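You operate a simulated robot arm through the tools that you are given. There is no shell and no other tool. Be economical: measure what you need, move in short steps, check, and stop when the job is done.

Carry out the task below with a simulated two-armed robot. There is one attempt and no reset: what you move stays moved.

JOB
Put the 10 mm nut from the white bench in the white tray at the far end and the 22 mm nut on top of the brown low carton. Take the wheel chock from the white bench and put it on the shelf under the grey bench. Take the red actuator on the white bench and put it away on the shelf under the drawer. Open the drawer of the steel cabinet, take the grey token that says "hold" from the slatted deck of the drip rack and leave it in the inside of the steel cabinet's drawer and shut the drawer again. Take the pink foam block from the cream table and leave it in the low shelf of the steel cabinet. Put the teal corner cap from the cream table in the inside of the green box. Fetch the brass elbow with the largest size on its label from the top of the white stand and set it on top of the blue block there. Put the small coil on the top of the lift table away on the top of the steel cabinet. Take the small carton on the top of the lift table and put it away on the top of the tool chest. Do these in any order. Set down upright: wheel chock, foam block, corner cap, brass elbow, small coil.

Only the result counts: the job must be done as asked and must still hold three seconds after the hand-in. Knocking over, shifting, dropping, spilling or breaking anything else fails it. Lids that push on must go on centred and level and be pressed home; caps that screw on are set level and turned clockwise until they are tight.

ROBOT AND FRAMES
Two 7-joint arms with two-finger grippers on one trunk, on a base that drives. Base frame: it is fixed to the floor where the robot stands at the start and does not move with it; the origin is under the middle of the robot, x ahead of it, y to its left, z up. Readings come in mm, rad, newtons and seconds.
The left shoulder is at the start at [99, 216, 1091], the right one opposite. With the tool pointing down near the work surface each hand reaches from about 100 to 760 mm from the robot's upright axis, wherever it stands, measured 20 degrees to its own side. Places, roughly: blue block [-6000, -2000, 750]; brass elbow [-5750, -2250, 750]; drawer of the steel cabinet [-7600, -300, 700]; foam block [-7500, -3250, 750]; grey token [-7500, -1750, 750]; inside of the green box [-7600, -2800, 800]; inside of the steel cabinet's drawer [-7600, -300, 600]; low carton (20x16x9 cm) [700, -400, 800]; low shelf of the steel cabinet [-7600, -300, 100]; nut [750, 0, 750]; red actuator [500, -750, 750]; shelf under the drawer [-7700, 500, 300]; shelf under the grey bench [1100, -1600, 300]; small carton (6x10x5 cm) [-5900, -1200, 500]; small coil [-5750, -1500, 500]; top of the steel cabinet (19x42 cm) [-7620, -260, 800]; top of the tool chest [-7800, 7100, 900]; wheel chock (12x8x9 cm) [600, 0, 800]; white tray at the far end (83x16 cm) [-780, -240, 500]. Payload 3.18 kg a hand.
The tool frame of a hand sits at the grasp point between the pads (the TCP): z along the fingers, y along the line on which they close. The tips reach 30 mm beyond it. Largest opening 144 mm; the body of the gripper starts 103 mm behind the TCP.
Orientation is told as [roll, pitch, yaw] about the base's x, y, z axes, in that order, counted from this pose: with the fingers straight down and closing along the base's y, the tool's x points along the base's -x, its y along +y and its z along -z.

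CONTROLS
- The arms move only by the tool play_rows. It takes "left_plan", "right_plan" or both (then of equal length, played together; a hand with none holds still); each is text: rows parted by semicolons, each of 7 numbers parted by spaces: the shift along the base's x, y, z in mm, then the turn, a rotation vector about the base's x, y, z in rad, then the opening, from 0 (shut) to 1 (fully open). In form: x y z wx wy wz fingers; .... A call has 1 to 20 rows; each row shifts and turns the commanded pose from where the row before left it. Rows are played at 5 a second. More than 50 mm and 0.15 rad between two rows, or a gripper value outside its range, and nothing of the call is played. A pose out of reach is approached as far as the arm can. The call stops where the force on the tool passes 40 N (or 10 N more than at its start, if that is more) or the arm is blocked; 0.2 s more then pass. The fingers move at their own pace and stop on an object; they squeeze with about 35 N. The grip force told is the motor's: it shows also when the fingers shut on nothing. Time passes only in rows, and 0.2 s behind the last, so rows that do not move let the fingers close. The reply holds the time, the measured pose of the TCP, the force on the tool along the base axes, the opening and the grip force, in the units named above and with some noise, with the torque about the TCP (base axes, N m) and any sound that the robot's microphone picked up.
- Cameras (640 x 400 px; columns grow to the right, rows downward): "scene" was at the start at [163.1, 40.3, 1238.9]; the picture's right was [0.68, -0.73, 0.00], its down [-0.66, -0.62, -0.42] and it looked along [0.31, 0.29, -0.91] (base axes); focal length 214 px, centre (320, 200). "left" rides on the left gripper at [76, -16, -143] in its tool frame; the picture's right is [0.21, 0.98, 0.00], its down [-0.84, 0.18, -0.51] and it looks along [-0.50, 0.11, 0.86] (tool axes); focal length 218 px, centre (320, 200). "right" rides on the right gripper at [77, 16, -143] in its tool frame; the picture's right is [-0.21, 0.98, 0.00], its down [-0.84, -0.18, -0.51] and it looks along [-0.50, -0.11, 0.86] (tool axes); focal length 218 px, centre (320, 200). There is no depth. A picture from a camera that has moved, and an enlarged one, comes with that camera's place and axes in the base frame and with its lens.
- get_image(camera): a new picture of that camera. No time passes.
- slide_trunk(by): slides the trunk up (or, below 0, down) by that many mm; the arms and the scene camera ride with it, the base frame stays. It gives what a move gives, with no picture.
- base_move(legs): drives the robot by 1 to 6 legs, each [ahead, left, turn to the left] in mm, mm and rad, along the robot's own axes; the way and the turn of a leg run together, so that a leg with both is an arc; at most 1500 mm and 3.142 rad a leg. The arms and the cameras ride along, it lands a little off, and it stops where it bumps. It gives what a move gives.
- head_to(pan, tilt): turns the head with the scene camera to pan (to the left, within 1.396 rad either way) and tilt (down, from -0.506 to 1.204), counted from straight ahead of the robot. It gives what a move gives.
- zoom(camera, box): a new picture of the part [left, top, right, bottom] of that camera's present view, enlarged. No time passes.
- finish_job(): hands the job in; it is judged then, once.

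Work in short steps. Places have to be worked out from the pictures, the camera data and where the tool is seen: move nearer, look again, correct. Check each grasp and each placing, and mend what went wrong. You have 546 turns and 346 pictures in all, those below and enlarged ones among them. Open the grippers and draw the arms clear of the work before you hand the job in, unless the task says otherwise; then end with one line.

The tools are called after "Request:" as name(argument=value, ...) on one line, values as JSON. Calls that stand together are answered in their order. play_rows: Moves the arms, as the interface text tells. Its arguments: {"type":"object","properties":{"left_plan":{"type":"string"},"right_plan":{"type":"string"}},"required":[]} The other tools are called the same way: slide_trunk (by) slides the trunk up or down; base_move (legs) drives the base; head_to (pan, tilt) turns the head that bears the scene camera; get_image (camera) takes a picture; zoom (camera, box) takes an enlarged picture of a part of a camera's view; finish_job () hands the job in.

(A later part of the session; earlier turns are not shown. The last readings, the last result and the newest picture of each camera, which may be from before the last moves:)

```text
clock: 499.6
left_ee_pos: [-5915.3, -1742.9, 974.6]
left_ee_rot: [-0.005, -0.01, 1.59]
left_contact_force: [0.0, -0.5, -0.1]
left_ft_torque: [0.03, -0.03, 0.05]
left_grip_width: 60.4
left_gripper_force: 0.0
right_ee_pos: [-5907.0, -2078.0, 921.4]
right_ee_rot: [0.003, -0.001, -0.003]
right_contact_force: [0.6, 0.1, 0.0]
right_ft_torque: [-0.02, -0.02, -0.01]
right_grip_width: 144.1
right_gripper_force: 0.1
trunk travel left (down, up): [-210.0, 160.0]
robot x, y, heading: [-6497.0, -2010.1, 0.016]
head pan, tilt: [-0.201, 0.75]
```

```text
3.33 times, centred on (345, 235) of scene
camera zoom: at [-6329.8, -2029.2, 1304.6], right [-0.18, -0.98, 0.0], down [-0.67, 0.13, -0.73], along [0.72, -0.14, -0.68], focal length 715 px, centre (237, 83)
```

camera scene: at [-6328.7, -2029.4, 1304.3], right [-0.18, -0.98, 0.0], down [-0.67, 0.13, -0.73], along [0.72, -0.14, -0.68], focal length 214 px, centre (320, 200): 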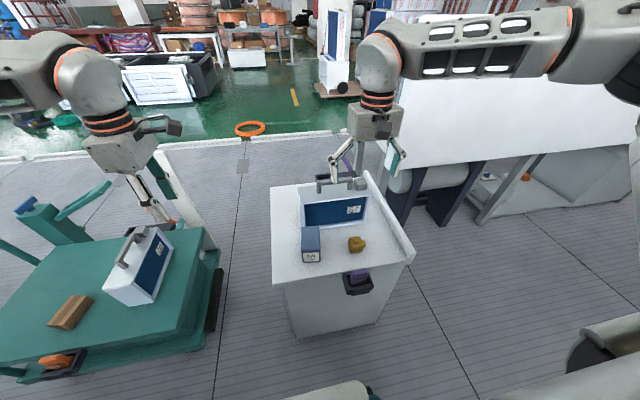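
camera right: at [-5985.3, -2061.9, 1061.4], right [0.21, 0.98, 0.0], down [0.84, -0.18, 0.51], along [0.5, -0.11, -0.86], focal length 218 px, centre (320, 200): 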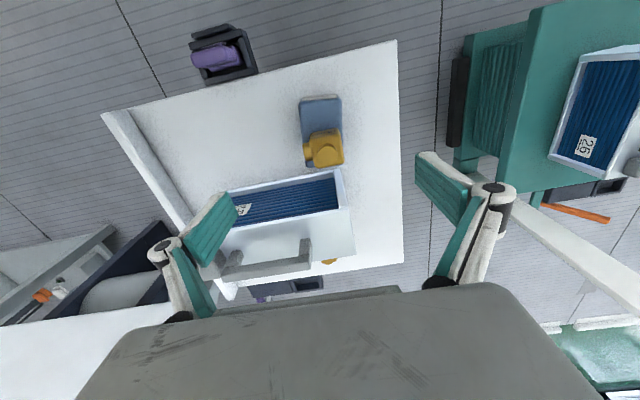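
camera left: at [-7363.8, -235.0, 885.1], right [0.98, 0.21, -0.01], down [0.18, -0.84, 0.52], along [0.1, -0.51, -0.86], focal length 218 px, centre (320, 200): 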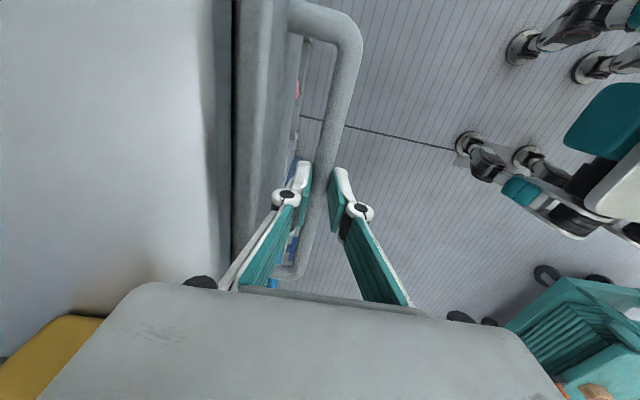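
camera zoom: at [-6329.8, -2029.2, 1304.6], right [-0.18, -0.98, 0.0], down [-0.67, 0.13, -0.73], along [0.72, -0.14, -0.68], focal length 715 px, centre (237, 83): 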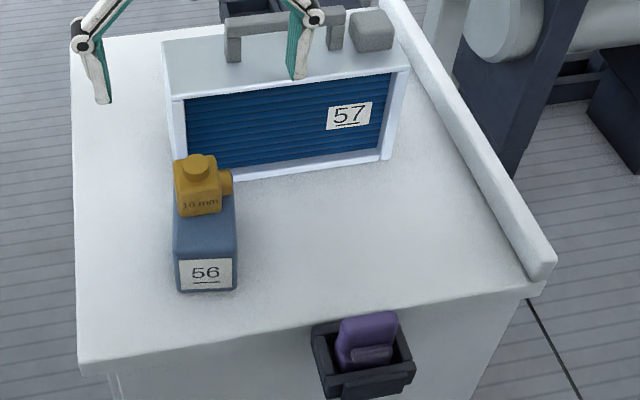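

Elbow stands on the blue block. Now I move to the lift table: left hand for the carton, right for the coil.

Request:
base_move(legs=[[0, 700, -0.015]])

Request:
play_rows(left_plan="0 0 0 0 0 -0.143 1;0 0 0 0 0 -0.143 1;0 0 0 0 0 -0.143 1;0 0 0 0 0 -0.143 1;0 0 0 0 0 -0.143 1;0 0 0 0 0 -0.143 1;0 0 0 0 0 -0.143 1;0 0 0 0 0 -0.143 1;0 0 0 0 0 -0.143 1;0 0 0 0 0 -0.143 1;0 0 0 0 0 -0.143 1")

Request:
get_image(camera="left")

Request:
get_image(camera="right")

```text
clock: 506.3
left_ee_pos: [-5913.6, -1042.8, 973.6]
left_ee_rot: [-0.005, -0.009, 1.569]
left_contact_force: [-0.2, 0.0, 0.0]
left_ft_torque: [0.02, 0.02, -0.01]
left_grip_width: 60.4
left_gripper_force: 0.1
right_ee_pos: [-5911.2, -1378.3, 918.9]
right_ee_rot: [0.002, 0.001, -0.023]
right_contact_force: [0.4, -0.4, 0.9]
right_ft_torque: [0.04, -0.02, 0.01]
right_grip_width: 143.9
right_gripper_force: 0.0
trunk travel left (down, up): [-210.0, 160.0]
robot x, y, heading: [-6501.5, -1302.2, 0.001]
head pan, tilt: [-0.201, 0.75]
```

```text
clock: 508.7
left_ee_pos: [-5912.2, -1044.8, 974.7]
left_ee_rot: [-0.004, -0.009, -0.007]
left_contact_force: [-0.1, 0.5, 0.1]
left_ft_torque: [0.03, -0.01, 0.0]
left_grip_width: 143.8
left_gripper_force: 0.1
right_ee_pos: [-5911.3, -1378.7, 918.9]
right_ee_rot: [0.001, 0.0, -0.024]
right_contact_force: [0.2, 0.6, 0.0]
right_ft_torque: [0.01, -0.01, 0.0]
right_grip_width: 144.3
right_gripper_force: 0.1
trunk travel left (down, up): [-210.0, 160.0]
robot x, y, heading: [-6502.5, -1301.3, -0.001]
head pan, tilt: [-0.201, 0.75]
```

```text
166 pictures are left
camera left: at [-5990.7, -1058.4, 1116.1], right [-0.2, 0.98, -0.01], down [0.84, 0.18, 0.52], along [0.51, 0.1, -0.86], focal length 218 px, centre (320, 200)
```

left: 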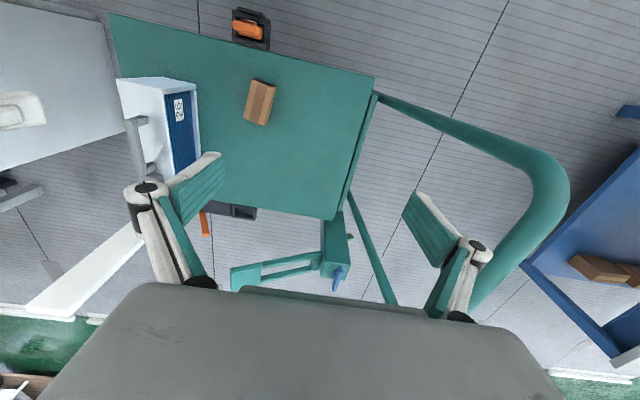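

```text
165 pictures are left
camera right: at [-5989.2, -1360.7, 1060.5], right [0.23, 0.97, 0.0], down [0.84, -0.2, 0.51], along [0.49, -0.12, -0.86], focal length 218 px, centre (320, 200)
```

right: 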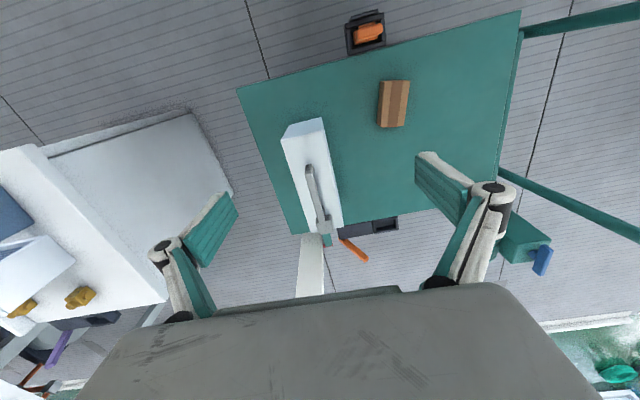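

Request:
zoom(camera="right", box=[250, 100, 430, 250])

Request:
zoom(camera="left", box=[100, 60, 300, 230])

```text
2.67 times, centred on (340, 175) of right
camera zoom: at [-5989.2, -1360.7, 1060.5], right [0.23, 0.97, 0.0], down [0.84, -0.2, 0.51], along [0.49, -0.12, -0.86], focal length 582 px, centre (267, 267)
```

zoom: 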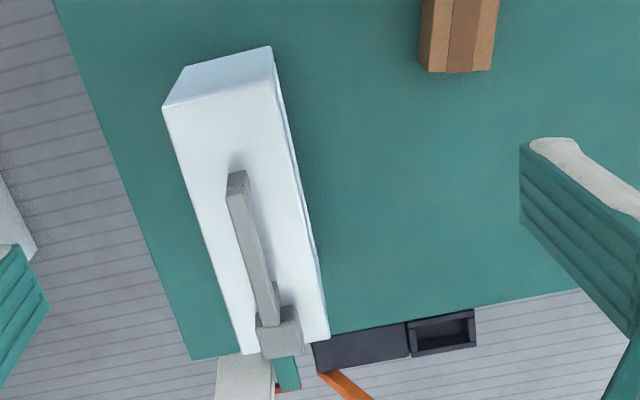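

```text
2.35 times, centred on (200, 145) of left
camera zoom: at [-5990.7, -1058.4, 1116.1], right [-0.2, 0.98, -0.01], down [0.84, 0.18, 0.52], along [0.51, 0.1, -0.86], focal length 514 px, centre (602, 329)
```

zoom: 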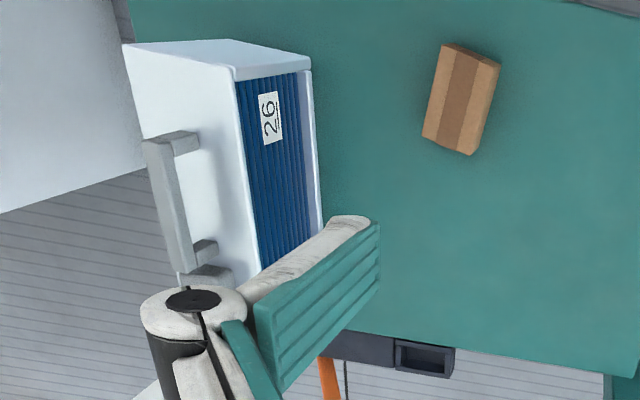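

Request:
base_move(legs=[[80, 0, 0]])

Request:
play_rows(right_plan="15 -10 -40 0 0 0.024 1;15 -10 -40 0 0 0 1;15 -10 -40 0 0 0 1;15 -10 -40 0 0 0 1;14 -9 -30 0 0 0 1")

Request:
get_image(camera="right")

```text
clock: 509.8
left_ee_pos: [-5830.2, -1042.8, 974.3]
left_ee_rot: [-0.003, -0.011, 0.001]
left_contact_force: [1.2, 0.7, -0.5]
left_ft_torque: [-0.01, 0.04, -0.03]
left_grip_width: 144.1
left_gripper_force: 0.1
right_ee_pos: [-5829.5, -1377.8, 918.0]
right_ee_rot: [0.001, -0.002, -0.021]
right_contact_force: [-0.4, 0.3, -0.4]
right_ft_torque: [-0.02, -0.03, 0.0]
right_grip_width: 144.0
right_gripper_force: 0.0
trunk travel left (down, up): [-210.0, 160.0]
robot x, y, heading: [-6423.3, -1306.8, -0.002]
head pan, tilt: [-0.201, 0.75]
```

```text
clock: 511.0
left_ee_pos: [-5829.9, -1043.3, 973.7]
left_ee_rot: [-0.003, -0.011, -0.001]
left_contact_force: [-0.2, 0.2, 0.7]
left_ft_torque: [0.05, 0.0, 0.03]
left_grip_width: 144.1
left_gripper_force: 0.1
right_ee_pos: [-5757.4, -1428.4, 725.0]
right_ee_rot: [0.003, 0.001, 0.002]
right_contact_force: [0.7, 0.1, -0.1]
right_ft_torque: [0.03, 0.01, -0.03]
right_grip_width: 144.0
right_gripper_force: 0.0
trunk travel left (down, up): [-210.0, 160.0]
robot x, y, heading: [-6420.1, -1302.9, 0.0]
head pan, tilt: [-0.201, 0.75]
```

```text
162 pictures are left
camera right: at [-5835.2, -1412.0, 868.2], right [0.21, 0.98, 0.0], down [0.84, -0.18, 0.51], along [0.5, -0.1, -0.86], focal length 218 px, centre (320, 200)
```

right: 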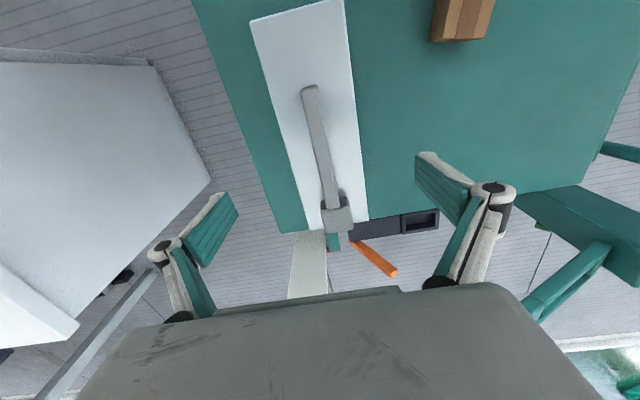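

Request:
play_rows(right_plan="0 0 -40 0 0 0 1;0 0 -40 0 0 0 1;0 0 -30 0 0 0 1;0 0 -20 0 0 0 1;0 0 -15 0 0 0 1;0 0 -10 0 0 0 1")

Request:
get_image(camera="right")

```text
clock: 512.4
left_ee_pos: [-5830.2, -1043.6, 974.0]
left_ee_rot: [-0.002, -0.01, -0.001]
left_contact_force: [0.1, 0.0, 0.5]
left_ft_torque: [0.0, -0.04, 0.01]
left_grip_width: 143.8
left_gripper_force: 0.1
right_ee_pos: [-5757.0, -1427.9, 573.8]
right_ee_rot: [0.002, 0.0, 0.003]
right_contact_force: [-0.7, 0.2, -0.2]
right_ft_torque: [0.04, 0.02, -0.01]
right_grip_width: 143.8
right_gripper_force: 0.0
trunk travel left (down, up): [-210.0, 160.0]
robot x, y, heading: [-6420.5, -1303.6, 0.002]
head pan, tilt: [-0.201, 0.75]
```

```text
161 pictures are left
camera right: at [-5835.2, -1412.2, 715.7], right [0.21, 0.98, 0.0], down [0.84, -0.18, 0.51], along [0.5, -0.1, -0.86], focal length 218 px, centre (320, 200)
```

right: 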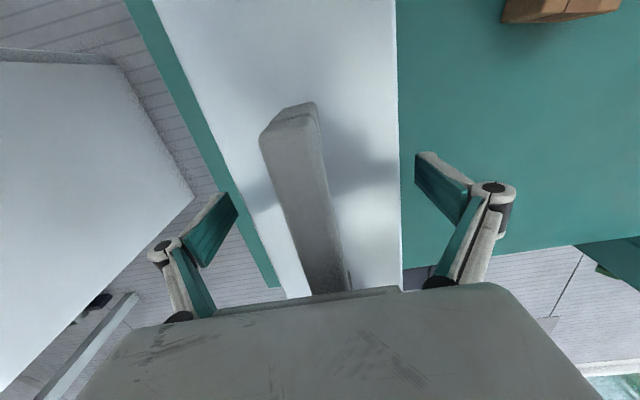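

Request:
play_rows(right_plan="0 0 -7 0 0 0 1;0 0 0 0 0 0 0.7;0 0 0 0 0 0 0.4;0 0 0 0 0 0 0;0 0 0 0 0 0 0")

Request:
get_image(camera="right")

```text
clock: 513.6
left_ee_pos: [-5830.3, -1043.9, 974.4]
left_ee_rot: [-0.005, -0.011, 0.001]
left_contact_force: [-0.6, -0.3, 0.0]
left_ft_torque: [-0.04, 0.0, 0.0]
left_grip_width: 144.1
left_gripper_force: 0.0
right_ee_pos: [-5756.1, -1425.3, 567.5]
right_ee_rot: [0.002, -0.002, 0.003]
right_contact_force: [-0.2, 8.2, 3.8]
right_ft_torque: [0.39, -0.35, 0.07]
right_grip_width: 89.9
right_gripper_force: 34.6
trunk travel left (down, up): [-210.0, 160.0]
robot x, y, heading: [-6421.0, -1302.1, 0.004]
head pan, tilt: [-0.201, 0.75]
```

```text
160 pictures are left
camera right: at [-5834.4, -1411.1, 709.2], right [0.21, 0.98, 0.0], down [0.84, -0.18, 0.51], along [0.5, -0.1, -0.86], focal length 218 px, centre (320, 200)
```

right: 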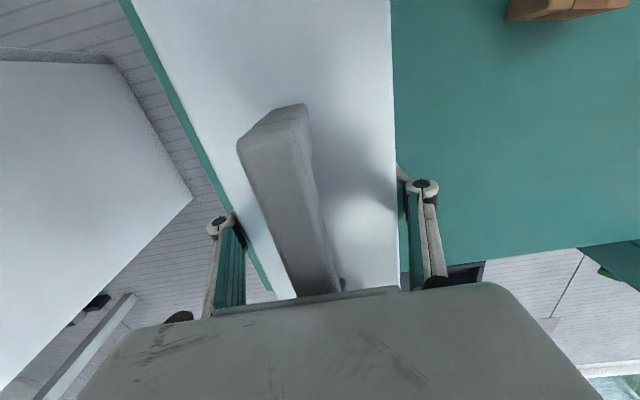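

Gripped at 90 mm. I lift the coil a little and check weight and level.

Request:
play_rows(right_plan="0 0 10 0 0 0 0;0 0 20 0 0 0 0;0 0 30 0 0 0 0;0 0 0 0 0 0 0")

Request:
get_image(camera="right")

Request:
get_image(camera="scene")

```text
clock: 514.6
left_ee_pos: [-5829.8, -1043.2, 973.3]
left_ee_rot: [-0.005, -0.01, 0.0]
left_contact_force: [-0.5, 0.0, -0.8]
left_ft_torque: [-0.01, -0.02, 0.0]
left_grip_width: 143.8
left_gripper_force: 0.1
right_ee_pos: [-5758.0, -1428.5, 624.9]
right_ee_rot: [0.0, 0.005, 0.003]
right_contact_force: [-0.3, 0.7, -18.7]
right_ft_torque: [0.02, -0.06, 0.01]
right_grip_width: 89.9
right_gripper_force: 35.0
trunk travel left (down, up): [-210.0, 160.0]
robot x, y, heading: [-6421.1, -1304.2, -0.0]
head pan, tilt: [-0.201, 0.75]
```

```text
159 pictures are left
camera right: at [-5835.5, -1411.3, 766.1], right [0.21, 0.98, 0.0], down [0.84, -0.18, 0.5], along [0.49, -0.1, -0.86], focal length 218 px, centre (320, 200)
```

right: 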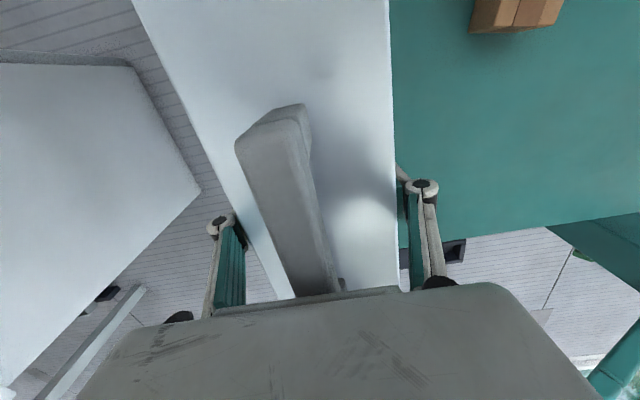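

```text
158 pictures are left
camera scene: at [-6248.9, -1321.7, 1303.8], right [-0.2, -0.98, 0.0], down [-0.67, 0.14, -0.73], along [0.72, -0.15, -0.68], focal length 214 px, centre (320, 200)
```

scene: 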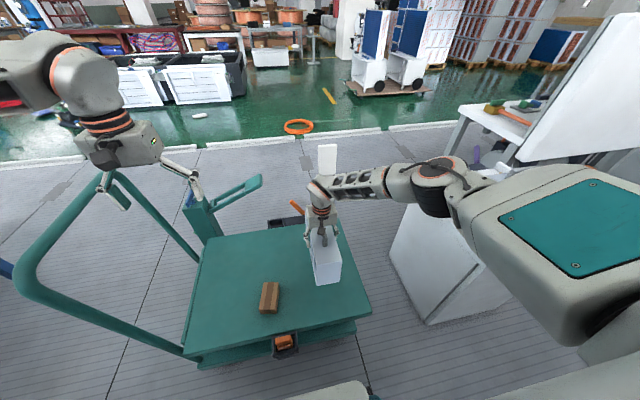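

Held level (1.9 kg). I raise it well up, and meanwhile bring the left hand over the carton.

Request:
play_rows(right_plan="0 0 40 0 0 0 0;0 0 40 0 0 0 0;-10 0 40 0 0 0 0;-15 0 40 0 0 0 0;-20 0 40 0 0 0 0;-20 -5 40 0 0 0 0;-20 -10 40 0 0 0 0;-20 -10 40 0 0 0 0;-20 -10 20 0 0 0 0", left_plan="-6 -18 -40 0 0 0 0.7;-6 -18 -40 0 0 0 0.7;-6 -18 -40 0 0 0 0.7;-6 -18 -40 0 0 0 0.7;-6 -18 -40 0 0 0 0.7;-6 -18 -40 0 0 0 0.7;-6 -18 -30 0 0 0 0.7;-6 -18 -20 0 0 0 0.7;-4 -18 0 0 0 0 0.7")

Request:
get_image(camera="left")

```text
clock: 516.6
left_ee_pos: [-5884.5, -1207.9, 683.1]
left_ee_rot: [-0.003, -0.013, -0.002]
left_contact_force: [-0.1, 0.9, 1.0]
left_ft_torque: [0.02, -0.06, -0.01]
left_grip_width: 100.7
left_gripper_force: 0.1
right_ee_pos: [-5879.8, -1460.9, 966.2]
right_ee_rot: [0.001, -0.001, 0.003]
right_contact_force: [0.2, -0.3, -18.4]
right_ft_torque: [0.03, -0.07, 0.01]
right_grip_width: 89.8
right_gripper_force: 34.9
trunk travel left (down, up): [-210.0, 160.0]
robot x, y, heading: [-6420.8, -1304.8, -0.003]
head pan, tilt: [-0.201, 0.75]
```

```text
157 pictures are left
camera left: at [-5962.3, -1222.7, 824.5], right [-0.21, 0.98, -0.01], down [0.84, 0.18, 0.52], along [0.51, 0.1, -0.86], focal length 218 px, centre (320, 200)
```

left: 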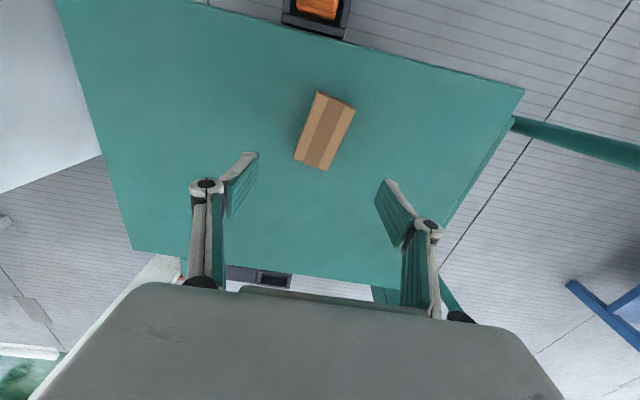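

Request:
play_rows(left_plan="0 5 -40 0 0 -0.08 0.7;0 0 -40 0 0 -0.08 0.7;0 0 -40 0 0 0 0.7;0 0 -40 0 0 0 0.7;0 0 -20 0 0 0 0.7;0 0 -12 0 0 0 0.7")

Request:
get_image(camera="left")

```text
clock: 518.0
left_ee_pos: [-5883.5, -1200.7, 491.2]
left_ee_rot: [-0.004, -0.008, -0.161]
left_contact_force: [-0.6, -0.6, -0.3]
left_ft_torque: [-0.01, 0.02, 0.02]
left_grip_width: 100.4
left_gripper_force: 0.1
right_ee_pos: [-5878.1, -1459.1, 964.0]
right_ee_rot: [0.001, 0.002, 0.004]
right_contact_force: [0.8, 0.4, -19.5]
right_ft_torque: [-0.01, -0.06, -0.01]
right_grip_width: 89.8
right_gripper_force: 35.1
trunk travel left (down, up): [-210.0, 160.0]
robot x, y, heading: [-6418.2, -1303.6, -0.002]
head pan, tilt: [-0.201, 0.75]
```

```text
156 pictures are left
camera left: at [-5964.1, -1202.7, 632.6], right [-0.05, 1.0, -0.01], down [0.86, 0.04, 0.51], along [0.51, 0.02, -0.86], focal length 218 px, centre (320, 200)
```

left: 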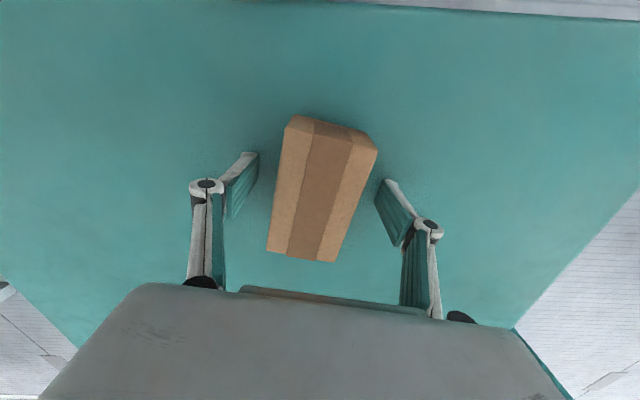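

Request:
play_rows(left_plan="0 0 -5 0 0 0 0.7;0 0 0 0 0 0 0.5;0 0 0 0 0 0 0.2;0 0 0 0 0 0 0;0 0 0 0 0 0 0;0 0 20 0 0 0 0;0 0 40 0 0 0 0;0 10 40 0 0 0 0;0 10 40 0 0 0 0;-10 10 40 0 0 0 0;-10 10 40 0 0 0 0;-10 10 40 0 0 0 0;-10 0 40 0 0 0 0;-10 0 40 0 0 0 0;0 0 40 0 0 0.08 0;0 0 40 0 0 0.08 0")

Request:
get_image(camera="left")

```text
clock: 521.4
left_ee_pos: [-5934.7, -1154.1, 907.7]
left_ee_rot: [-0.003, -0.009, -0.001]
left_contact_force: [-0.8, 0.0, 0.1]
left_ft_torque: [0.0, -0.07, 0.0]
left_grip_width: 56.6
left_gripper_force: 34.5
right_ee_pos: [-5878.7, -1461.0, 965.2]
right_ee_rot: [0.002, 0.0, 0.001]
right_contact_force: [0.0, 0.9, -18.6]
right_ft_torque: [0.01, -0.07, 0.0]
right_grip_width: 90.0
right_gripper_force: 35.3
trunk travel left (down, up): [-210.0, 160.0]
robot x, y, heading: [-6420.2, -1304.1, -0.005]
head pan, tilt: [-0.201, 0.75]
```

```text
155 pictures are left
camera left: at [-6012.5, -1168.2, 1049.6], right [-0.21, 0.98, 0.0], down [0.84, 0.18, 0.51], along [0.5, 0.1, -0.86], focal length 218 px, centre (320, 200)
```

left: 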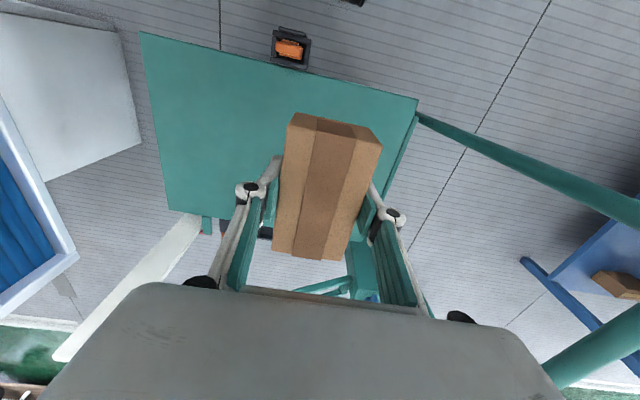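

Both held. I back off, turn clockwise to face the cabinet, and approach its top with the coil.

Request:
play_rows(left_plan="-15 10 30 0 0 0 0;-15 10 30 0 0 0 0;-15 10 20 0 0 0 0")

Request:
base_move(legs=[[-110, 0, 0], [0, 0, -1.57], [0, 0, -1.57]])

Request:
base_move(legs=[[0, -870, 0]])

Request:
head_to(pan=-0.1, tilt=0.7)

Request:
get_image(camera="scene")

```text
clock: 522.2
left_ee_pos: [-5977.7, -1122.0, 989.3]
left_ee_rot: [-0.003, -0.01, 0.0]
left_contact_force: [-0.2, -0.6, -0.3]
left_ft_torque: [-0.02, 0.01, -0.01]
left_grip_width: 56.2
left_gripper_force: 35.3
right_ee_pos: [-5878.4, -1460.2, 965.6]
right_ee_rot: [0.003, 0.001, 0.006]
right_contact_force: [-0.9, -0.1, -18.2]
right_ft_torque: [-0.03, -0.09, 0.0]
right_grip_width: 90.0
right_gripper_force: 35.0
trunk travel left (down, up): [-210.0, 160.0]
robot x, y, heading: [-6418.1, -1304.7, -0.003]
head pan, tilt: [-0.201, 0.75]
```

```text
clock: 530.9
left_ee_pos: [-6967.6, -1503.0, 988.1]
left_ee_rot: [-0.004, -0.01, -3.103]
left_contact_force: [0.2, 0.3, 0.0]
left_ft_torque: [0.02, -0.01, -0.02]
left_grip_width: 56.4
left_gripper_force: 34.9
right_ee_pos: [-7080.1, -1167.4, 964.0]
right_ee_rot: [0.001, 0.002, -3.1]
right_contact_force: [0.6, 0.5, -18.4]
right_ft_torque: [0.01, 0.01, -0.01]
right_grip_width: 89.6
right_gripper_force: 35.6
trunk travel left (down, up): [-210.0, 160.0]
robot x, y, heading: [-6529.9, -1303.3, -3.106]
head pan, tilt: [-0.201, 0.75]
```

```text
clock: 538.7
left_ee_pos: [-6991.6, -644.4, 988.7]
left_ee_rot: [-0.003, -0.008, -3.138]
left_contact_force: [0.4, 0.8, -0.4]
left_ft_torque: [0.02, 0.01, 0.0]
left_grip_width: 56.3
left_gripper_force: 35.0
right_ee_pos: [-7090.6, -307.1, 964.2]
right_ee_rot: [0.002, 0.001, -3.134]
right_contact_force: [0.4, 0.6, -18.6]
right_ft_torque: [-0.01, 0.01, -0.03]
right_grip_width: 89.8
right_gripper_force: 35.1
trunk travel left (down, up): [-210.0, 160.0]
robot x, y, heading: [-6545.8, -459.4, -3.142]
head pan, tilt: [-0.201, 0.75]
```

```text
clock: 539.4
left_ee_pos: [-6991.7, -645.6, 987.9]
left_ee_rot: [-0.005, -0.009, -3.139]
left_contact_force: [0.5, 0.2, -0.1]
left_ft_torque: [-0.01, 0.0, 0.0]
left_grip_width: 56.1
left_gripper_force: 34.9
right_ee_pos: [-7090.2, -307.0, 963.4]
right_ee_rot: [0.001, 0.003, -3.135]
right_contact_force: [-0.7, 0.3, -19.3]
right_ft_torque: [0.02, 0.04, 0.02]
right_grip_width: 89.5
right_gripper_force: 35.5
trunk travel left (down, up): [-210.0, 160.0]
robot x, y, heading: [-6545.1, -462.2, -3.144]
head pan, tilt: [-0.099, 0.7]
```

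```text
154 pictures are left
camera scene: at [-6720.4, -454.2, 1308.3], right [0.1, 1.0, 0.0], down [0.64, -0.06, -0.76], along [-0.76, 0.08, -0.65], focal length 214 px, centre (320, 200)
```

scene: 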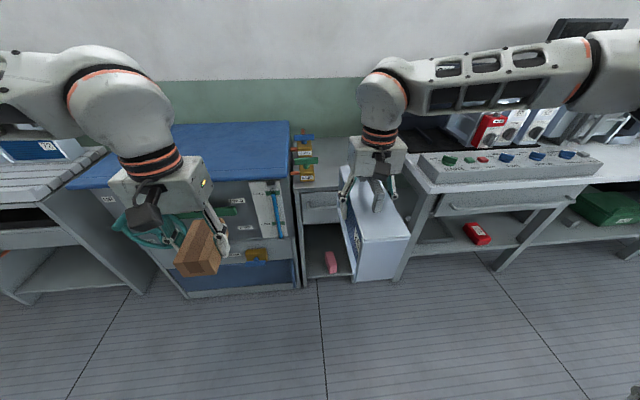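

Request:
base_move(legs=[[0, -45, 0], [360, 0, 0]])

Request:
get_image(camera="right")

Request:
get_image(camera="scene")

```text
clock: 542.4
left_ee_pos: [-7345.8, -601.6, 989.1]
left_ee_rot: [-0.005, -0.008, -3.135]
left_contact_force: [0.0, -0.2, 0.0]
left_ft_torque: [0.01, -0.01, -0.03]
left_grip_width: 56.5
left_gripper_force: 34.8
right_ee_pos: [-7446.9, -265.0, 964.3]
right_ee_rot: [0.001, 0.001, -3.132]
right_contact_force: [-0.2, -0.1, -19.3]
right_ft_torque: [0.01, -0.03, -0.02]
right_grip_width: 89.8
right_gripper_force: 35.0
trunk travel left (down, up): [-210.0, 160.0]
robot x, y, heading: [-6904.6, -419.2, -3.138]
head pan, tilt: [-0.099, 0.7]
```

```text
153 pictures are left
camera right: at [-7373.2, -280.0, 1105.9], right [-0.2, -0.98, 0.0], down [-0.85, 0.17, 0.51], along [-0.5, 0.1, -0.86], focal length 218 px, centre (320, 200)
```

right: 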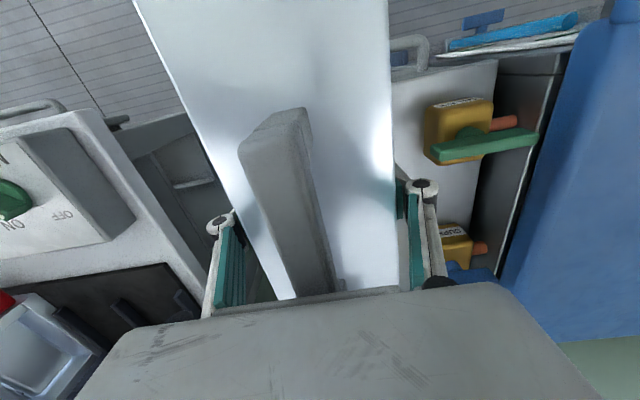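

```text
152 pictures are left
camera scene: at [-7077.1, -410.6, 1308.3], right [0.09, 1.0, 0.0], down [0.64, -0.06, -0.76], along [-0.76, 0.07, -0.65], focal length 214 px, centre (320, 200)
```

scene: 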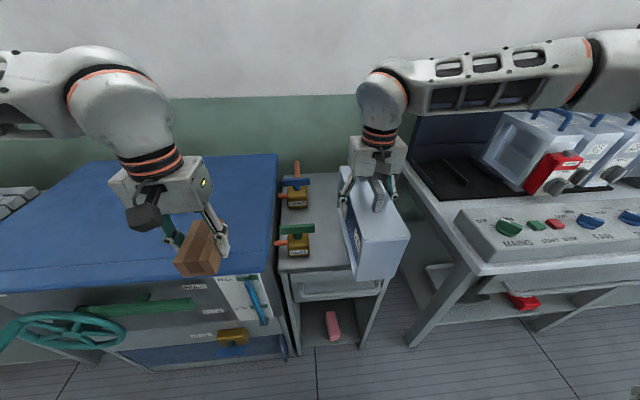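

Request:
play_rows(right_plan="-35 0 0 0 0 0 0;-35 0 0 0 0 0 0;-35 0 0 0 0 0 0;0 0 -20 0 0 0 0;0 0 -15 0 0 0 0")

Request:
get_image(camera="scene")

```text
clock: 543.6
left_ee_pos: [-7345.9, -602.8, 988.8]
left_ee_rot: [-0.004, -0.009, -3.136]
left_contact_force: [-0.8, -0.2, -0.2]
left_ft_torque: [0.0, -0.04, 0.0]
left_grip_width: 56.4
left_gripper_force: 34.6
right_ee_pos: [-7555.4, -265.0, 928.9]
right_ee_rot: [-0.001, 0.004, -3.132]
right_contact_force: [-0.2, 0.1, -18.3]
right_ft_torque: [0.01, 0.03, 0.05]
right_grip_width: 89.4
right_gripper_force: 35.7
trunk travel left (down, up): [-210.0, 160.0]
robot x, y, heading: [-6904.0, -417.7, -3.138]
head pan, tilt: [-0.099, 0.7]
```

```text
151 pictures are left
camera scene: at [-7077.2, -410.8, 1308.2], right [0.09, 1.0, 0.0], down [0.64, -0.06, -0.76], along [-0.76, 0.07, -0.65], focal length 214 px, centre (320, 200)
```

scene: 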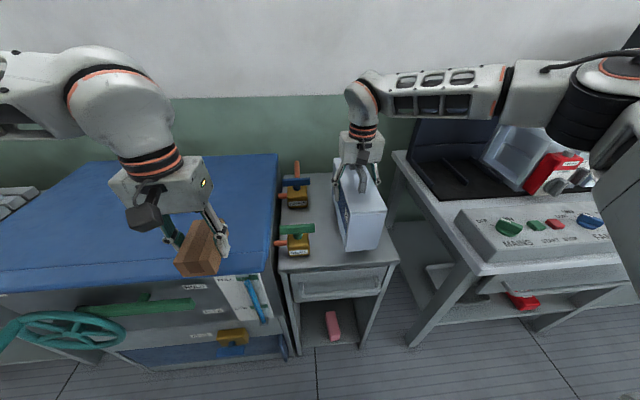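

Request:
play_rows(right_plan="0 0 -8 0 0 0 0;0 0 -5 0 0 0 0;0 0 -4 0 0 0 0;0 0 -4 0 0 0 0;0 0 -4 0 0 0 0;0 0 -4 0 0 0 0")

```text
clock: 545.0
left_ee_pos: [-7343.9, -602.9, 991.9]
left_ee_rot: [-0.003, -0.015, -3.134]
left_contact_force: [-0.2, -0.6, 1.1]
left_ft_torque: [0.0, -0.02, -0.01]
left_grip_width: 56.4
left_gripper_force: 34.9
right_ee_pos: [-7552.4, -263.6, 908.7]
right_ee_rot: [0.004, -0.01, -3.133]
right_contact_force: [1.9, 2.7, 20.8]
right_ft_torque: [0.16, -0.05, 0.01]
right_grip_width: 89.9
right_gripper_force: 34.9
trunk travel left (down, up): [-210.0, 160.0]
robot x, y, heading: [-6903.8, -419.7, -3.134]
head pan, tilt: [-0.099, 0.7]
```

Contact (force swung from −18 to +21 N at z 909). I ease, open and rise straight up.

Request:
play_rows(right_plan="0 0 2 0 0 0 0;0 0 0 0 0 0 0.8;0 0 0 0 0 0 0.9;0 0 0 0 0 0 0.9;0 0 20 0 0 0 0.9;0 0 40 0 0 0 0.9;0 0 45 0 0 0 0.9;0 0 45 0 0 0 0.9")

Request:
get_image(camera="right")

Request:
get_image(camera="scene")

```text
clock: 546.8
left_ee_pos: [-7344.7, -602.0, 990.2]
left_ee_rot: [-0.004, -0.011, -3.134]
left_contact_force: [0.1, 0.4, -0.3]
left_ft_torque: [0.0, 0.01, 0.01]
left_grip_width: 56.3
left_gripper_force: 34.8
right_ee_pos: [-7550.8, -266.0, 1056.4]
right_ee_rot: [0.0, 0.001, -3.128]
right_contact_force: [-0.2, -0.4, 0.2]
right_ft_torque: [0.04, 0.04, 0.02]
right_grip_width: 129.4
right_gripper_force: 0.0
trunk travel left (down, up): [-210.0, 160.0]
robot x, y, heading: [-6904.4, -421.2, -3.139]
head pan, tilt: [-0.099, 0.7]
```

```text
150 pictures are left
camera right: at [-7476.4, -280.2, 1197.0], right [-0.2, -0.98, 0.0], down [-0.84, 0.17, 0.51], along [-0.5, 0.1, -0.86], focal length 218 px, centre (320, 200)
```

right: 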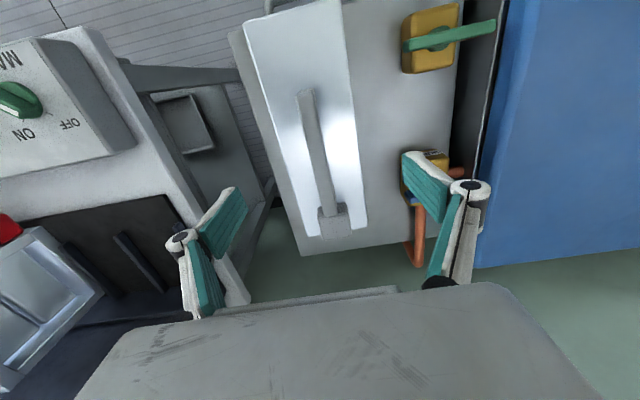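

```text
149 pictures are left
camera scene: at [-7074.3, -411.3, 1308.9], right [0.09, 1.0, 0.0], down [0.64, -0.06, -0.77], along [-0.76, 0.07, -0.64], focal length 214 px, centre (320, 200)
```

scene: 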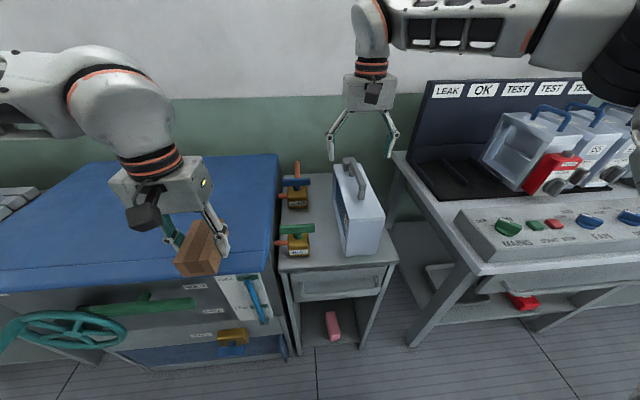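

Request:
zoom(camera="scene", box=[270, 150, 410, 350])

```text
2.00 times, centred on (340, 250) of scene
camera zoom: at [-7074.3, -411.3, 1308.9], right [0.09, 1.0, 0.0], down [0.64, -0.06, -0.77], along [-0.76, 0.07, -0.64], focal length 429 px, centre (280, 100)
```

zoom: 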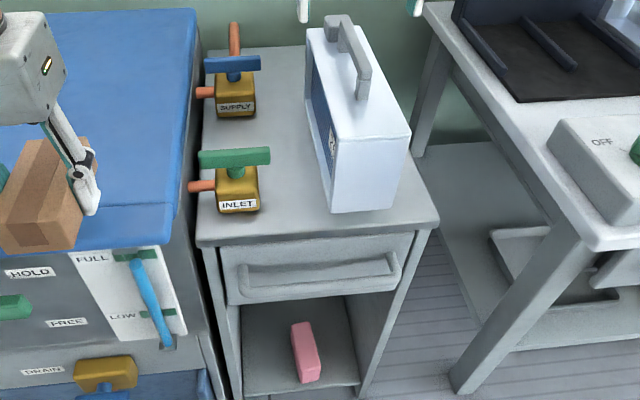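

Coil and drawer are fine. I back off, turn to face +y and head for the tool chest with the carton.

Request:
base_move(legs=[[-200, 0, 0]])

Request:
play_rows(right_plan="45 0 0 0 0 0 0.9;45 0 0 0 0 0 0.9;45 0 0 0 0 0 0.9;45 0 0 0 0 0 0.9;40 0 0 0 0 0 0.9", left_plan="20 0 10 0 0 0 0;20 0 10 0 0 0 0;0 10 0 0 0 0 0;0 10 0 0 0 0 0;0 10 0 0 0 0 0")

Request:
base_move(legs=[[0, 0, -1.57]])

Request:
head_to(pan=0, tilt=0.3)

Request:
get_image(camera="scene")

```text
clock: 548.3
left_ee_pos: [-7146.7, -605.4, 988.9]
left_ee_rot: [-0.005, -0.011, -3.123]
left_contact_force: [-0.3, 0.4, -0.5]
left_ft_torque: [0.01, 0.01, 0.02]
left_grip_width: 56.4
left_gripper_force: 35.0
right_ee_pos: [-7357.8, -268.9, 1054.2]
right_ee_rot: [0.001, 0.001, -3.12]
right_contact_force: [-0.4, -0.3, 0.1]
right_ft_torque: [-0.02, 0.05, 0.0]
right_grip_width: 129.7
right_gripper_force: 0.0
trunk travel left (down, up): [-210.0, 160.0]
robot x, y, heading: [-6709.6, -418.6, -3.125]
head pan, tilt: [-0.099, 0.7]
```

```text
clock: 549.5
left_ee_pos: [-7107.4, -575.3, 1008.2]
left_ee_rot: [-0.005, -0.011, -3.122]
left_contact_force: [-1.6, -0.1, -0.2]
left_ft_torque: [-0.02, -0.01, -0.04]
left_grip_width: 56.3
left_gripper_force: 35.0
right_ee_pos: [-7137.8, -266.2, 1055.8]
right_ee_rot: [0.002, 0.001, -3.122]
right_contact_force: [-0.5, 0.3, -0.9]
right_ft_torque: [-0.02, 0.05, 0.03]
right_grip_width: 129.8
right_gripper_force: 0.1
trunk travel left (down, up): [-210.0, 160.0]
robot x, y, heading: [-6706.5, -415.8, -3.121]
head pan, tilt: [-0.099, 0.7]
```

```text
clock: 553.8
left_ee_pos: [-6869.8, -16.1, 1008.4]
left_ee_rot: [-0.003, -0.011, 1.594]
left_contact_force: [-0.4, -0.2, -0.1]
left_ft_torque: [0.02, 0.02, 0.01]
left_grip_width: 56.3
left_gripper_force: 34.8
right_ee_pos: [-6561.7, 16.5, 1055.7]
right_ee_rot: [0.001, 0.0, 1.599]
right_contact_force: [0.0, 0.6, -0.5]
right_ft_torque: [0.01, -0.01, 0.0]
right_grip_width: 129.7
right_gripper_force: 0.1
trunk travel left (down, up): [-210.0, 160.0]
robot x, y, heading: [-6706.8, -416.7, 1.592]
head pan, tilt: [-0.099, 0.7]
```

```text
clock: 554.6
left_ee_pos: [-6870.3, -16.9, 1007.4]
left_ee_rot: [-0.004, -0.009, 1.593]
left_contact_force: [0.8, 0.8, 0.6]
left_ft_torque: [-0.02, 0.04, 0.01]
left_grip_width: 56.6
left_gripper_force: 35.0
right_ee_pos: [-6561.2, 15.5, 1055.4]
right_ee_rot: [-0.001, 0.001, 1.597]
right_contact_force: [-1.0, -0.6, -0.1]
right_ft_torque: [0.01, 0.0, -0.01]
right_grip_width: 129.4
right_gripper_force: 0.0
trunk travel left (down, up): [-210.0, 160.0]
robot x, y, heading: [-6707.9, -419.5, 1.588]
head pan, tilt: [0.0, 0.3]
```

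```text
147 pictures are left
camera scene: at [-6710.7, -235.3, 1344.6], right [1.0, 0.02, 0.0], down [0.01, -0.3, -0.95], along [-0.02, 0.95, -0.3], focal length 214 px, centre (320, 200)
```

scene: 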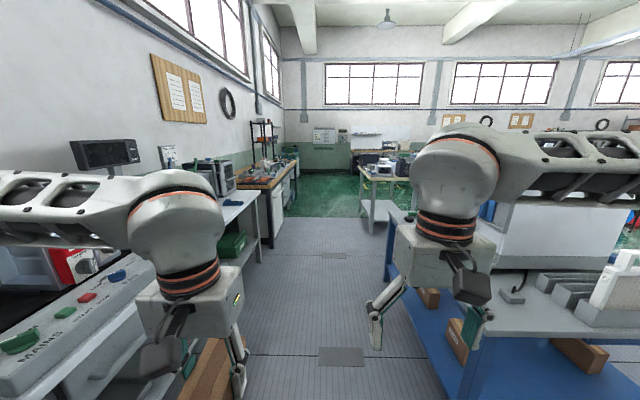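

Request:
base_move(legs=[[1500, 0, -0.017], [1300, 0, 0]])

Request:
get_image(camera="scene")

```text
clock: 568.1
left_ee_pos: [-6893.1, 2771.9, 1008.2]
left_ee_rot: [-0.003, -0.01, 1.58]
left_contact_force: [0.0, 0.4, 0.4]
left_ft_torque: [-0.04, 0.0, 0.01]
left_grip_width: 56.6
left_gripper_force: 34.9
right_ee_pos: [-6586.0, 2801.2, 1056.4]
right_ee_rot: [0.002, 0.001, 1.585]
right_contact_force: [-0.4, 0.4, 0.0]
right_ft_torque: [-0.02, 0.0, 0.0]
right_grip_width: 129.6
right_gripper_force: 0.1
trunk travel left (down, up): [-210.0, 160.0]
robot x, y, heading: [-6735.1, 2370.2, 1.573]
head pan, tilt: [0.0, 0.3]
```

```text
146 pictures are left
camera scene: at [-6737.3, 2551.9, 1344.7], right [1.0, 0.01, 0.0], down [0.0, -0.3, -0.96], along [-0.01, 0.96, -0.3], focal length 214 px, centre (320, 200)
```

scene: 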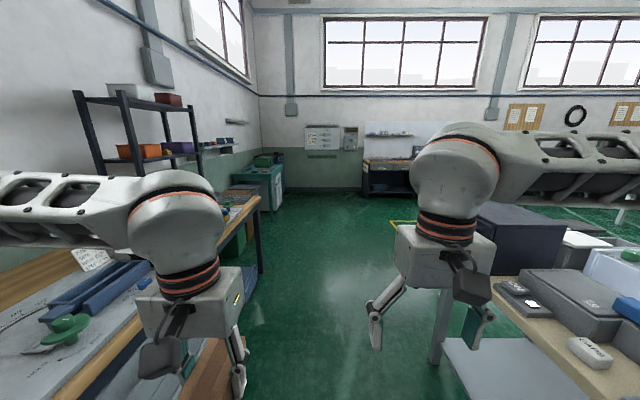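

Request:
zoom(camera="scene", box=[200, 110, 400, 260])

Request:
base_move(legs=[[1500, 0, 0]])

Request:
get_image(camera="scene")

```text
2.67 times, centred on (300, 185) of scene
camera zoom: at [-6737.3, 2551.9, 1344.7], right [1.0, 0.01, 0.0], down [0.0, -0.3, -0.96], along [-0.01, 0.96, -0.3], focal length 572 px, centre (373, 240)
```

zoom: 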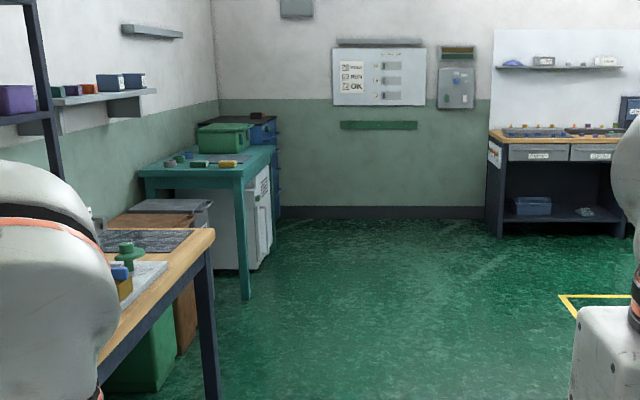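

```text
clock: 575.3
left_ee_pos: [-6966.5, 4216.2, 1009.2]
left_ee_rot: [-0.003, -0.01, 1.635]
left_contact_force: [-0.3, -0.1, -0.4]
left_ft_torque: [-0.02, -0.03, -0.02]
left_grip_width: 56.2
left_gripper_force: 35.1
right_ee_pos: [-6659.4, 4261.9, 1055.3]
right_ee_rot: [0.0, -0.002, 1.64]
right_contact_force: [0.4, -0.6, -0.4]
right_ft_torque: [-0.01, 0.0, 0.01]
right_grip_width: 129.7
right_gripper_force: 0.1
trunk travel left (down, up): [-210.0, 160.0]
robot x, y, heading: [-6790.2, 3822.0, 1.634]
head pan, tilt: [0.0, 0.3]
```

```text
144 pictures are left
camera scene: at [-6798.5, 4004.6, 1344.7], right [1.0, 0.06, 0.0], down [0.02, -0.3, -0.96], along [-0.06, 0.95, -0.3], focal length 214 px, centre (320, 200)
```

scene: 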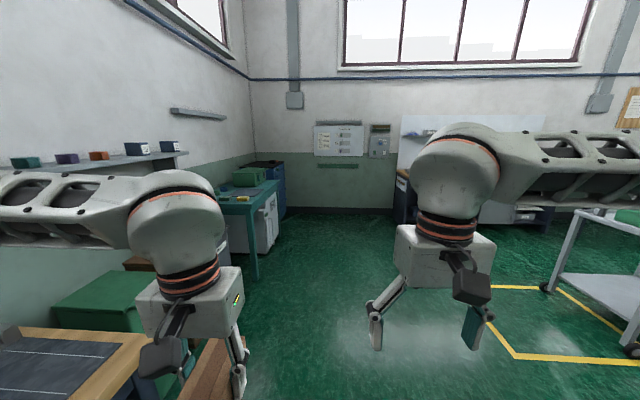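

Request:
base_move(legs=[[1400, 0, -0.063], [1300, 0, 0]])

Request:
head_to(pan=0.7, tilt=0.4)

Request:
get_image(camera="scene")

```text
clock: 588.5
left_ee_pos: [-6935.9, 6938.4, 1007.4]
left_ee_rot: [-0.004, -0.011, 1.558]
left_contact_force: [0.3, 0.5, -0.4]
left_ft_torque: [-0.01, 0.0, 0.0]
left_grip_width: 56.4
left_gripper_force: 35.2
right_ee_pos: [-6627.8, 6960.3, 1056.0]
right_ee_rot: [0.001, 0.0, 1.559]
right_contact_force: [0.4, 0.5, 0.4]
right_ft_torque: [0.0, -0.01, -0.03]
right_grip_width: 129.6
right_gripper_force: 0.1
trunk travel left (down, up): [-210.0, 160.0]
robot x, y, heading: [-6789.6, 6533.0, 1.557]
head pan, tilt: [0.0, 0.3]
```

```text
clock: 589.6
left_ee_pos: [-6935.3, 6937.8, 1008.4]
left_ee_rot: [-0.004, -0.011, 1.556]
left_contact_force: [0.1, -0.7, 0.1]
left_ft_torque: [0.0, 0.01, -0.02]
left_grip_width: 56.4
left_gripper_force: 34.9
right_ee_pos: [-6626.4, 6960.5, 1056.2]
right_ee_rot: [0.0, -0.001, 1.562]
right_contact_force: [-0.1, -0.3, -0.1]
right_ft_torque: [0.01, -0.01, 0.02]
right_grip_width: 129.6
right_gripper_force: 0.0
trunk travel left (down, up): [-210.0, 160.0]
robot x, y, heading: [-6789.4, 6534.8, 1.561]
head pan, tilt: [0.7, 0.4]
```

```text
143 pictures are left
camera scene: at [-6844.9, 6692.5, 1335.5], right [0.78, 0.63, 0.0], down [0.25, -0.3, -0.92], along [-0.58, 0.71, -0.39], focal length 214 px, centre (320, 200)
```

scene: 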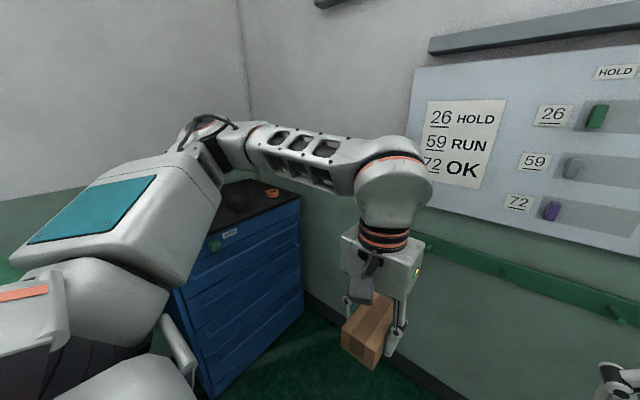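

Request:
base_move(legs=[[0, 0, 1.57], [0, -420, 0]])

Request:
head_to(pan=0, tilt=0.5)

Request:
get_image(camera="scene")

```text
clock: 597.6
left_ee_pos: [-7186.9, 6801.1, 1007.8]
left_ee_rot: [-0.003, -0.01, 3.133]
left_contact_force: [-0.4, 0.8, -0.8]
left_ft_torque: [-0.02, 0.01, 0.0]
left_grip_width: 56.5
left_gripper_force: 34.5
right_ee_pos: [-7209.5, 7110.0, 1055.5]
right_ee_rot: [0.001, -0.001, 3.137]
right_contact_force: [-1.0, 0.3, 0.5]
right_ft_torque: [-0.01, 0.0, 0.02]
right_grip_width: 129.8
right_gripper_force: 0.1
trunk travel left (down, up): [-210.0, 160.0]
robot x, y, heading: [-6784.4, 6948.5, 3.127]
head pan, tilt: [0.7, 0.4]
```

```text
clock: 598.7
left_ee_pos: [-7186.2, 6802.7, 1008.7]
left_ee_rot: [-0.003, -0.01, 3.132]
left_contact_force: [-0.6, -0.7, -0.3]
left_ft_torque: [-0.03, 0.01, -0.02]
left_grip_width: 56.3
left_gripper_force: 35.0
right_ee_pos: [-7210.1, 7110.2, 1055.8]
right_ee_rot: [0.003, -0.001, 3.135]
right_contact_force: [-0.3, 0.4, 0.0]
right_ft_torque: [-0.01, -0.01, -0.02]
right_grip_width: 129.7
right_gripper_force: 0.0
trunk travel left (down, up): [-210.0, 160.0]
robot x, y, heading: [-6780.6, 6945.7, 3.128]
head pan, tilt: [0.0, 0.499]
```

```text
142 pictures are left
camera scene: at [-6961.6, 6951.1, 1326.3], right [0.01, 1.0, 0.0], down [0.48, -0.01, -0.88], along [-0.88, 0.01, -0.48], focal length 214 px, centre (320, 200)
```

scene: 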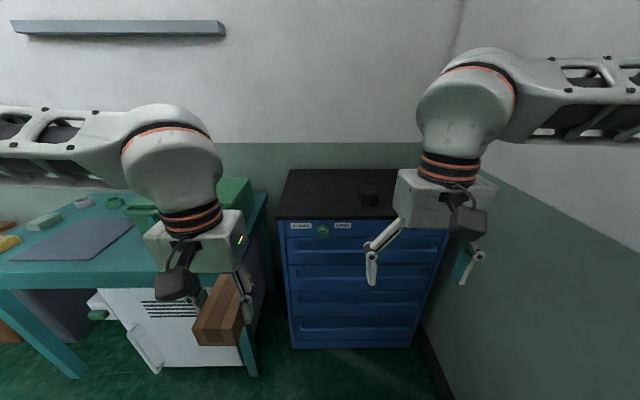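

Request:
base_move(legs=[[0, -90, 0.013], [300, 0, 0]])

Request:
play_rows(left_plan="-40 6 0 0 0 0 0;-40 6 0 0 0 0 0;-40 6 0 0 0 0 0;-40 6 0 0 0 0 0;-40 6 0 0 0 0 0")

Request:
get_image(camera="left")

Request:
get_image(camera="scene")

```text
clock: 600.0
left_ee_pos: [-7176.9, 6842.8, 1007.9]
left_ee_rot: [-0.019, -0.018, -3.128]
left_contact_force: [-0.3, 0.0, -0.9]
left_ft_torque: [0.02, 0.01, -0.01]
left_grip_width: 56.4
left_gripper_force: 34.9
right_ee_pos: [-7204.8, 7143.1, 1060.1]
right_ee_rot: [-0.022, -0.002, -3.103]
right_contact_force: [0.3, 0.3, 0.0]
right_ft_torque: [-0.02, -0.04, 0.0]
right_grip_width: 129.7
right_gripper_force: 0.1
trunk travel left (down, up): [-210.0, 160.0]
robot x, y, heading: [-6780.1, 7015.9, -3.129]
head pan, tilt: [0.0, 0.499]
stopped in leg 1: the robot was blocked; the commanded pose is now the measured one
```

```text
clock: 601.2
left_ee_pos: [-7376.8, 6875.0, 1003.5]
left_ee_rot: [-0.023, -0.014, -3.13]
left_contact_force: [0.1, 0.3, 0.2]
left_ft_torque: [-0.01, -0.01, -0.03]
left_grip_width: 56.4
left_gripper_force: 35.2
right_ee_pos: [-7204.2, 7144.2, 1057.3]
right_ee_rot: [-0.024, 0.002, -3.107]
right_contact_force: [-0.2, 0.6, -0.2]
right_ft_torque: [0.0, -0.04, -0.02]
right_grip_width: 129.6
right_gripper_force: 0.1
trunk travel left (down, up): [-210.0, 160.0]
robot x, y, heading: [-6781.7, 7017.3, -3.129]
head pan, tilt: [0.0, 0.499]
```

```text
141 pictures are left
camera left: at [-7299.7, 6889.7, 1145.9], right [0.22, -0.98, -0.03], down [-0.83, -0.2, 0.52], along [-0.51, -0.09, -0.86], focal length 218 px, centre (320, 200)
```

left: 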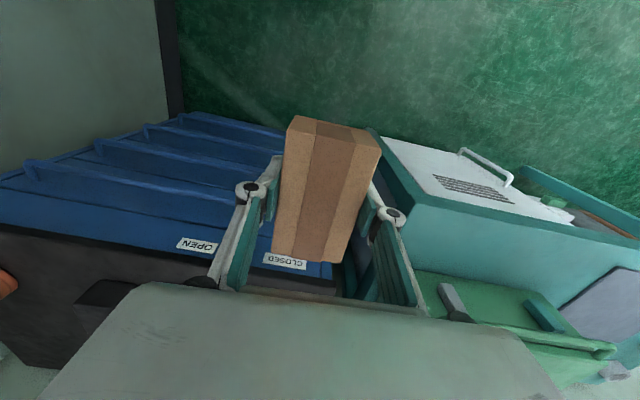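

```text
140 pictures are left
camera scene: at [-6955.4, 6991.9, 1326.6], right [-0.01, 1.0, 0.02], down [0.48, 0.02, -0.88], along [-0.88, 0.0, -0.48], focal length 214 px, centre (320, 200)
```

scene: 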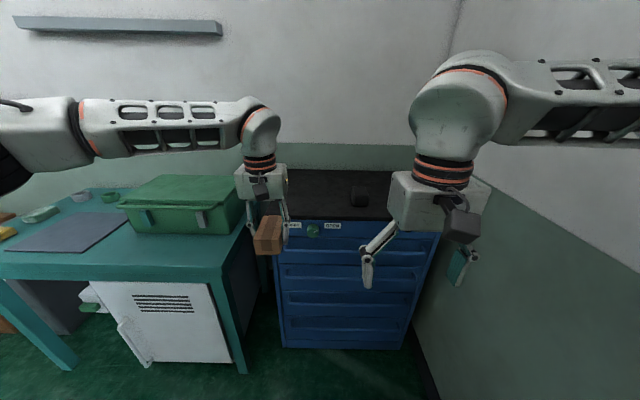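

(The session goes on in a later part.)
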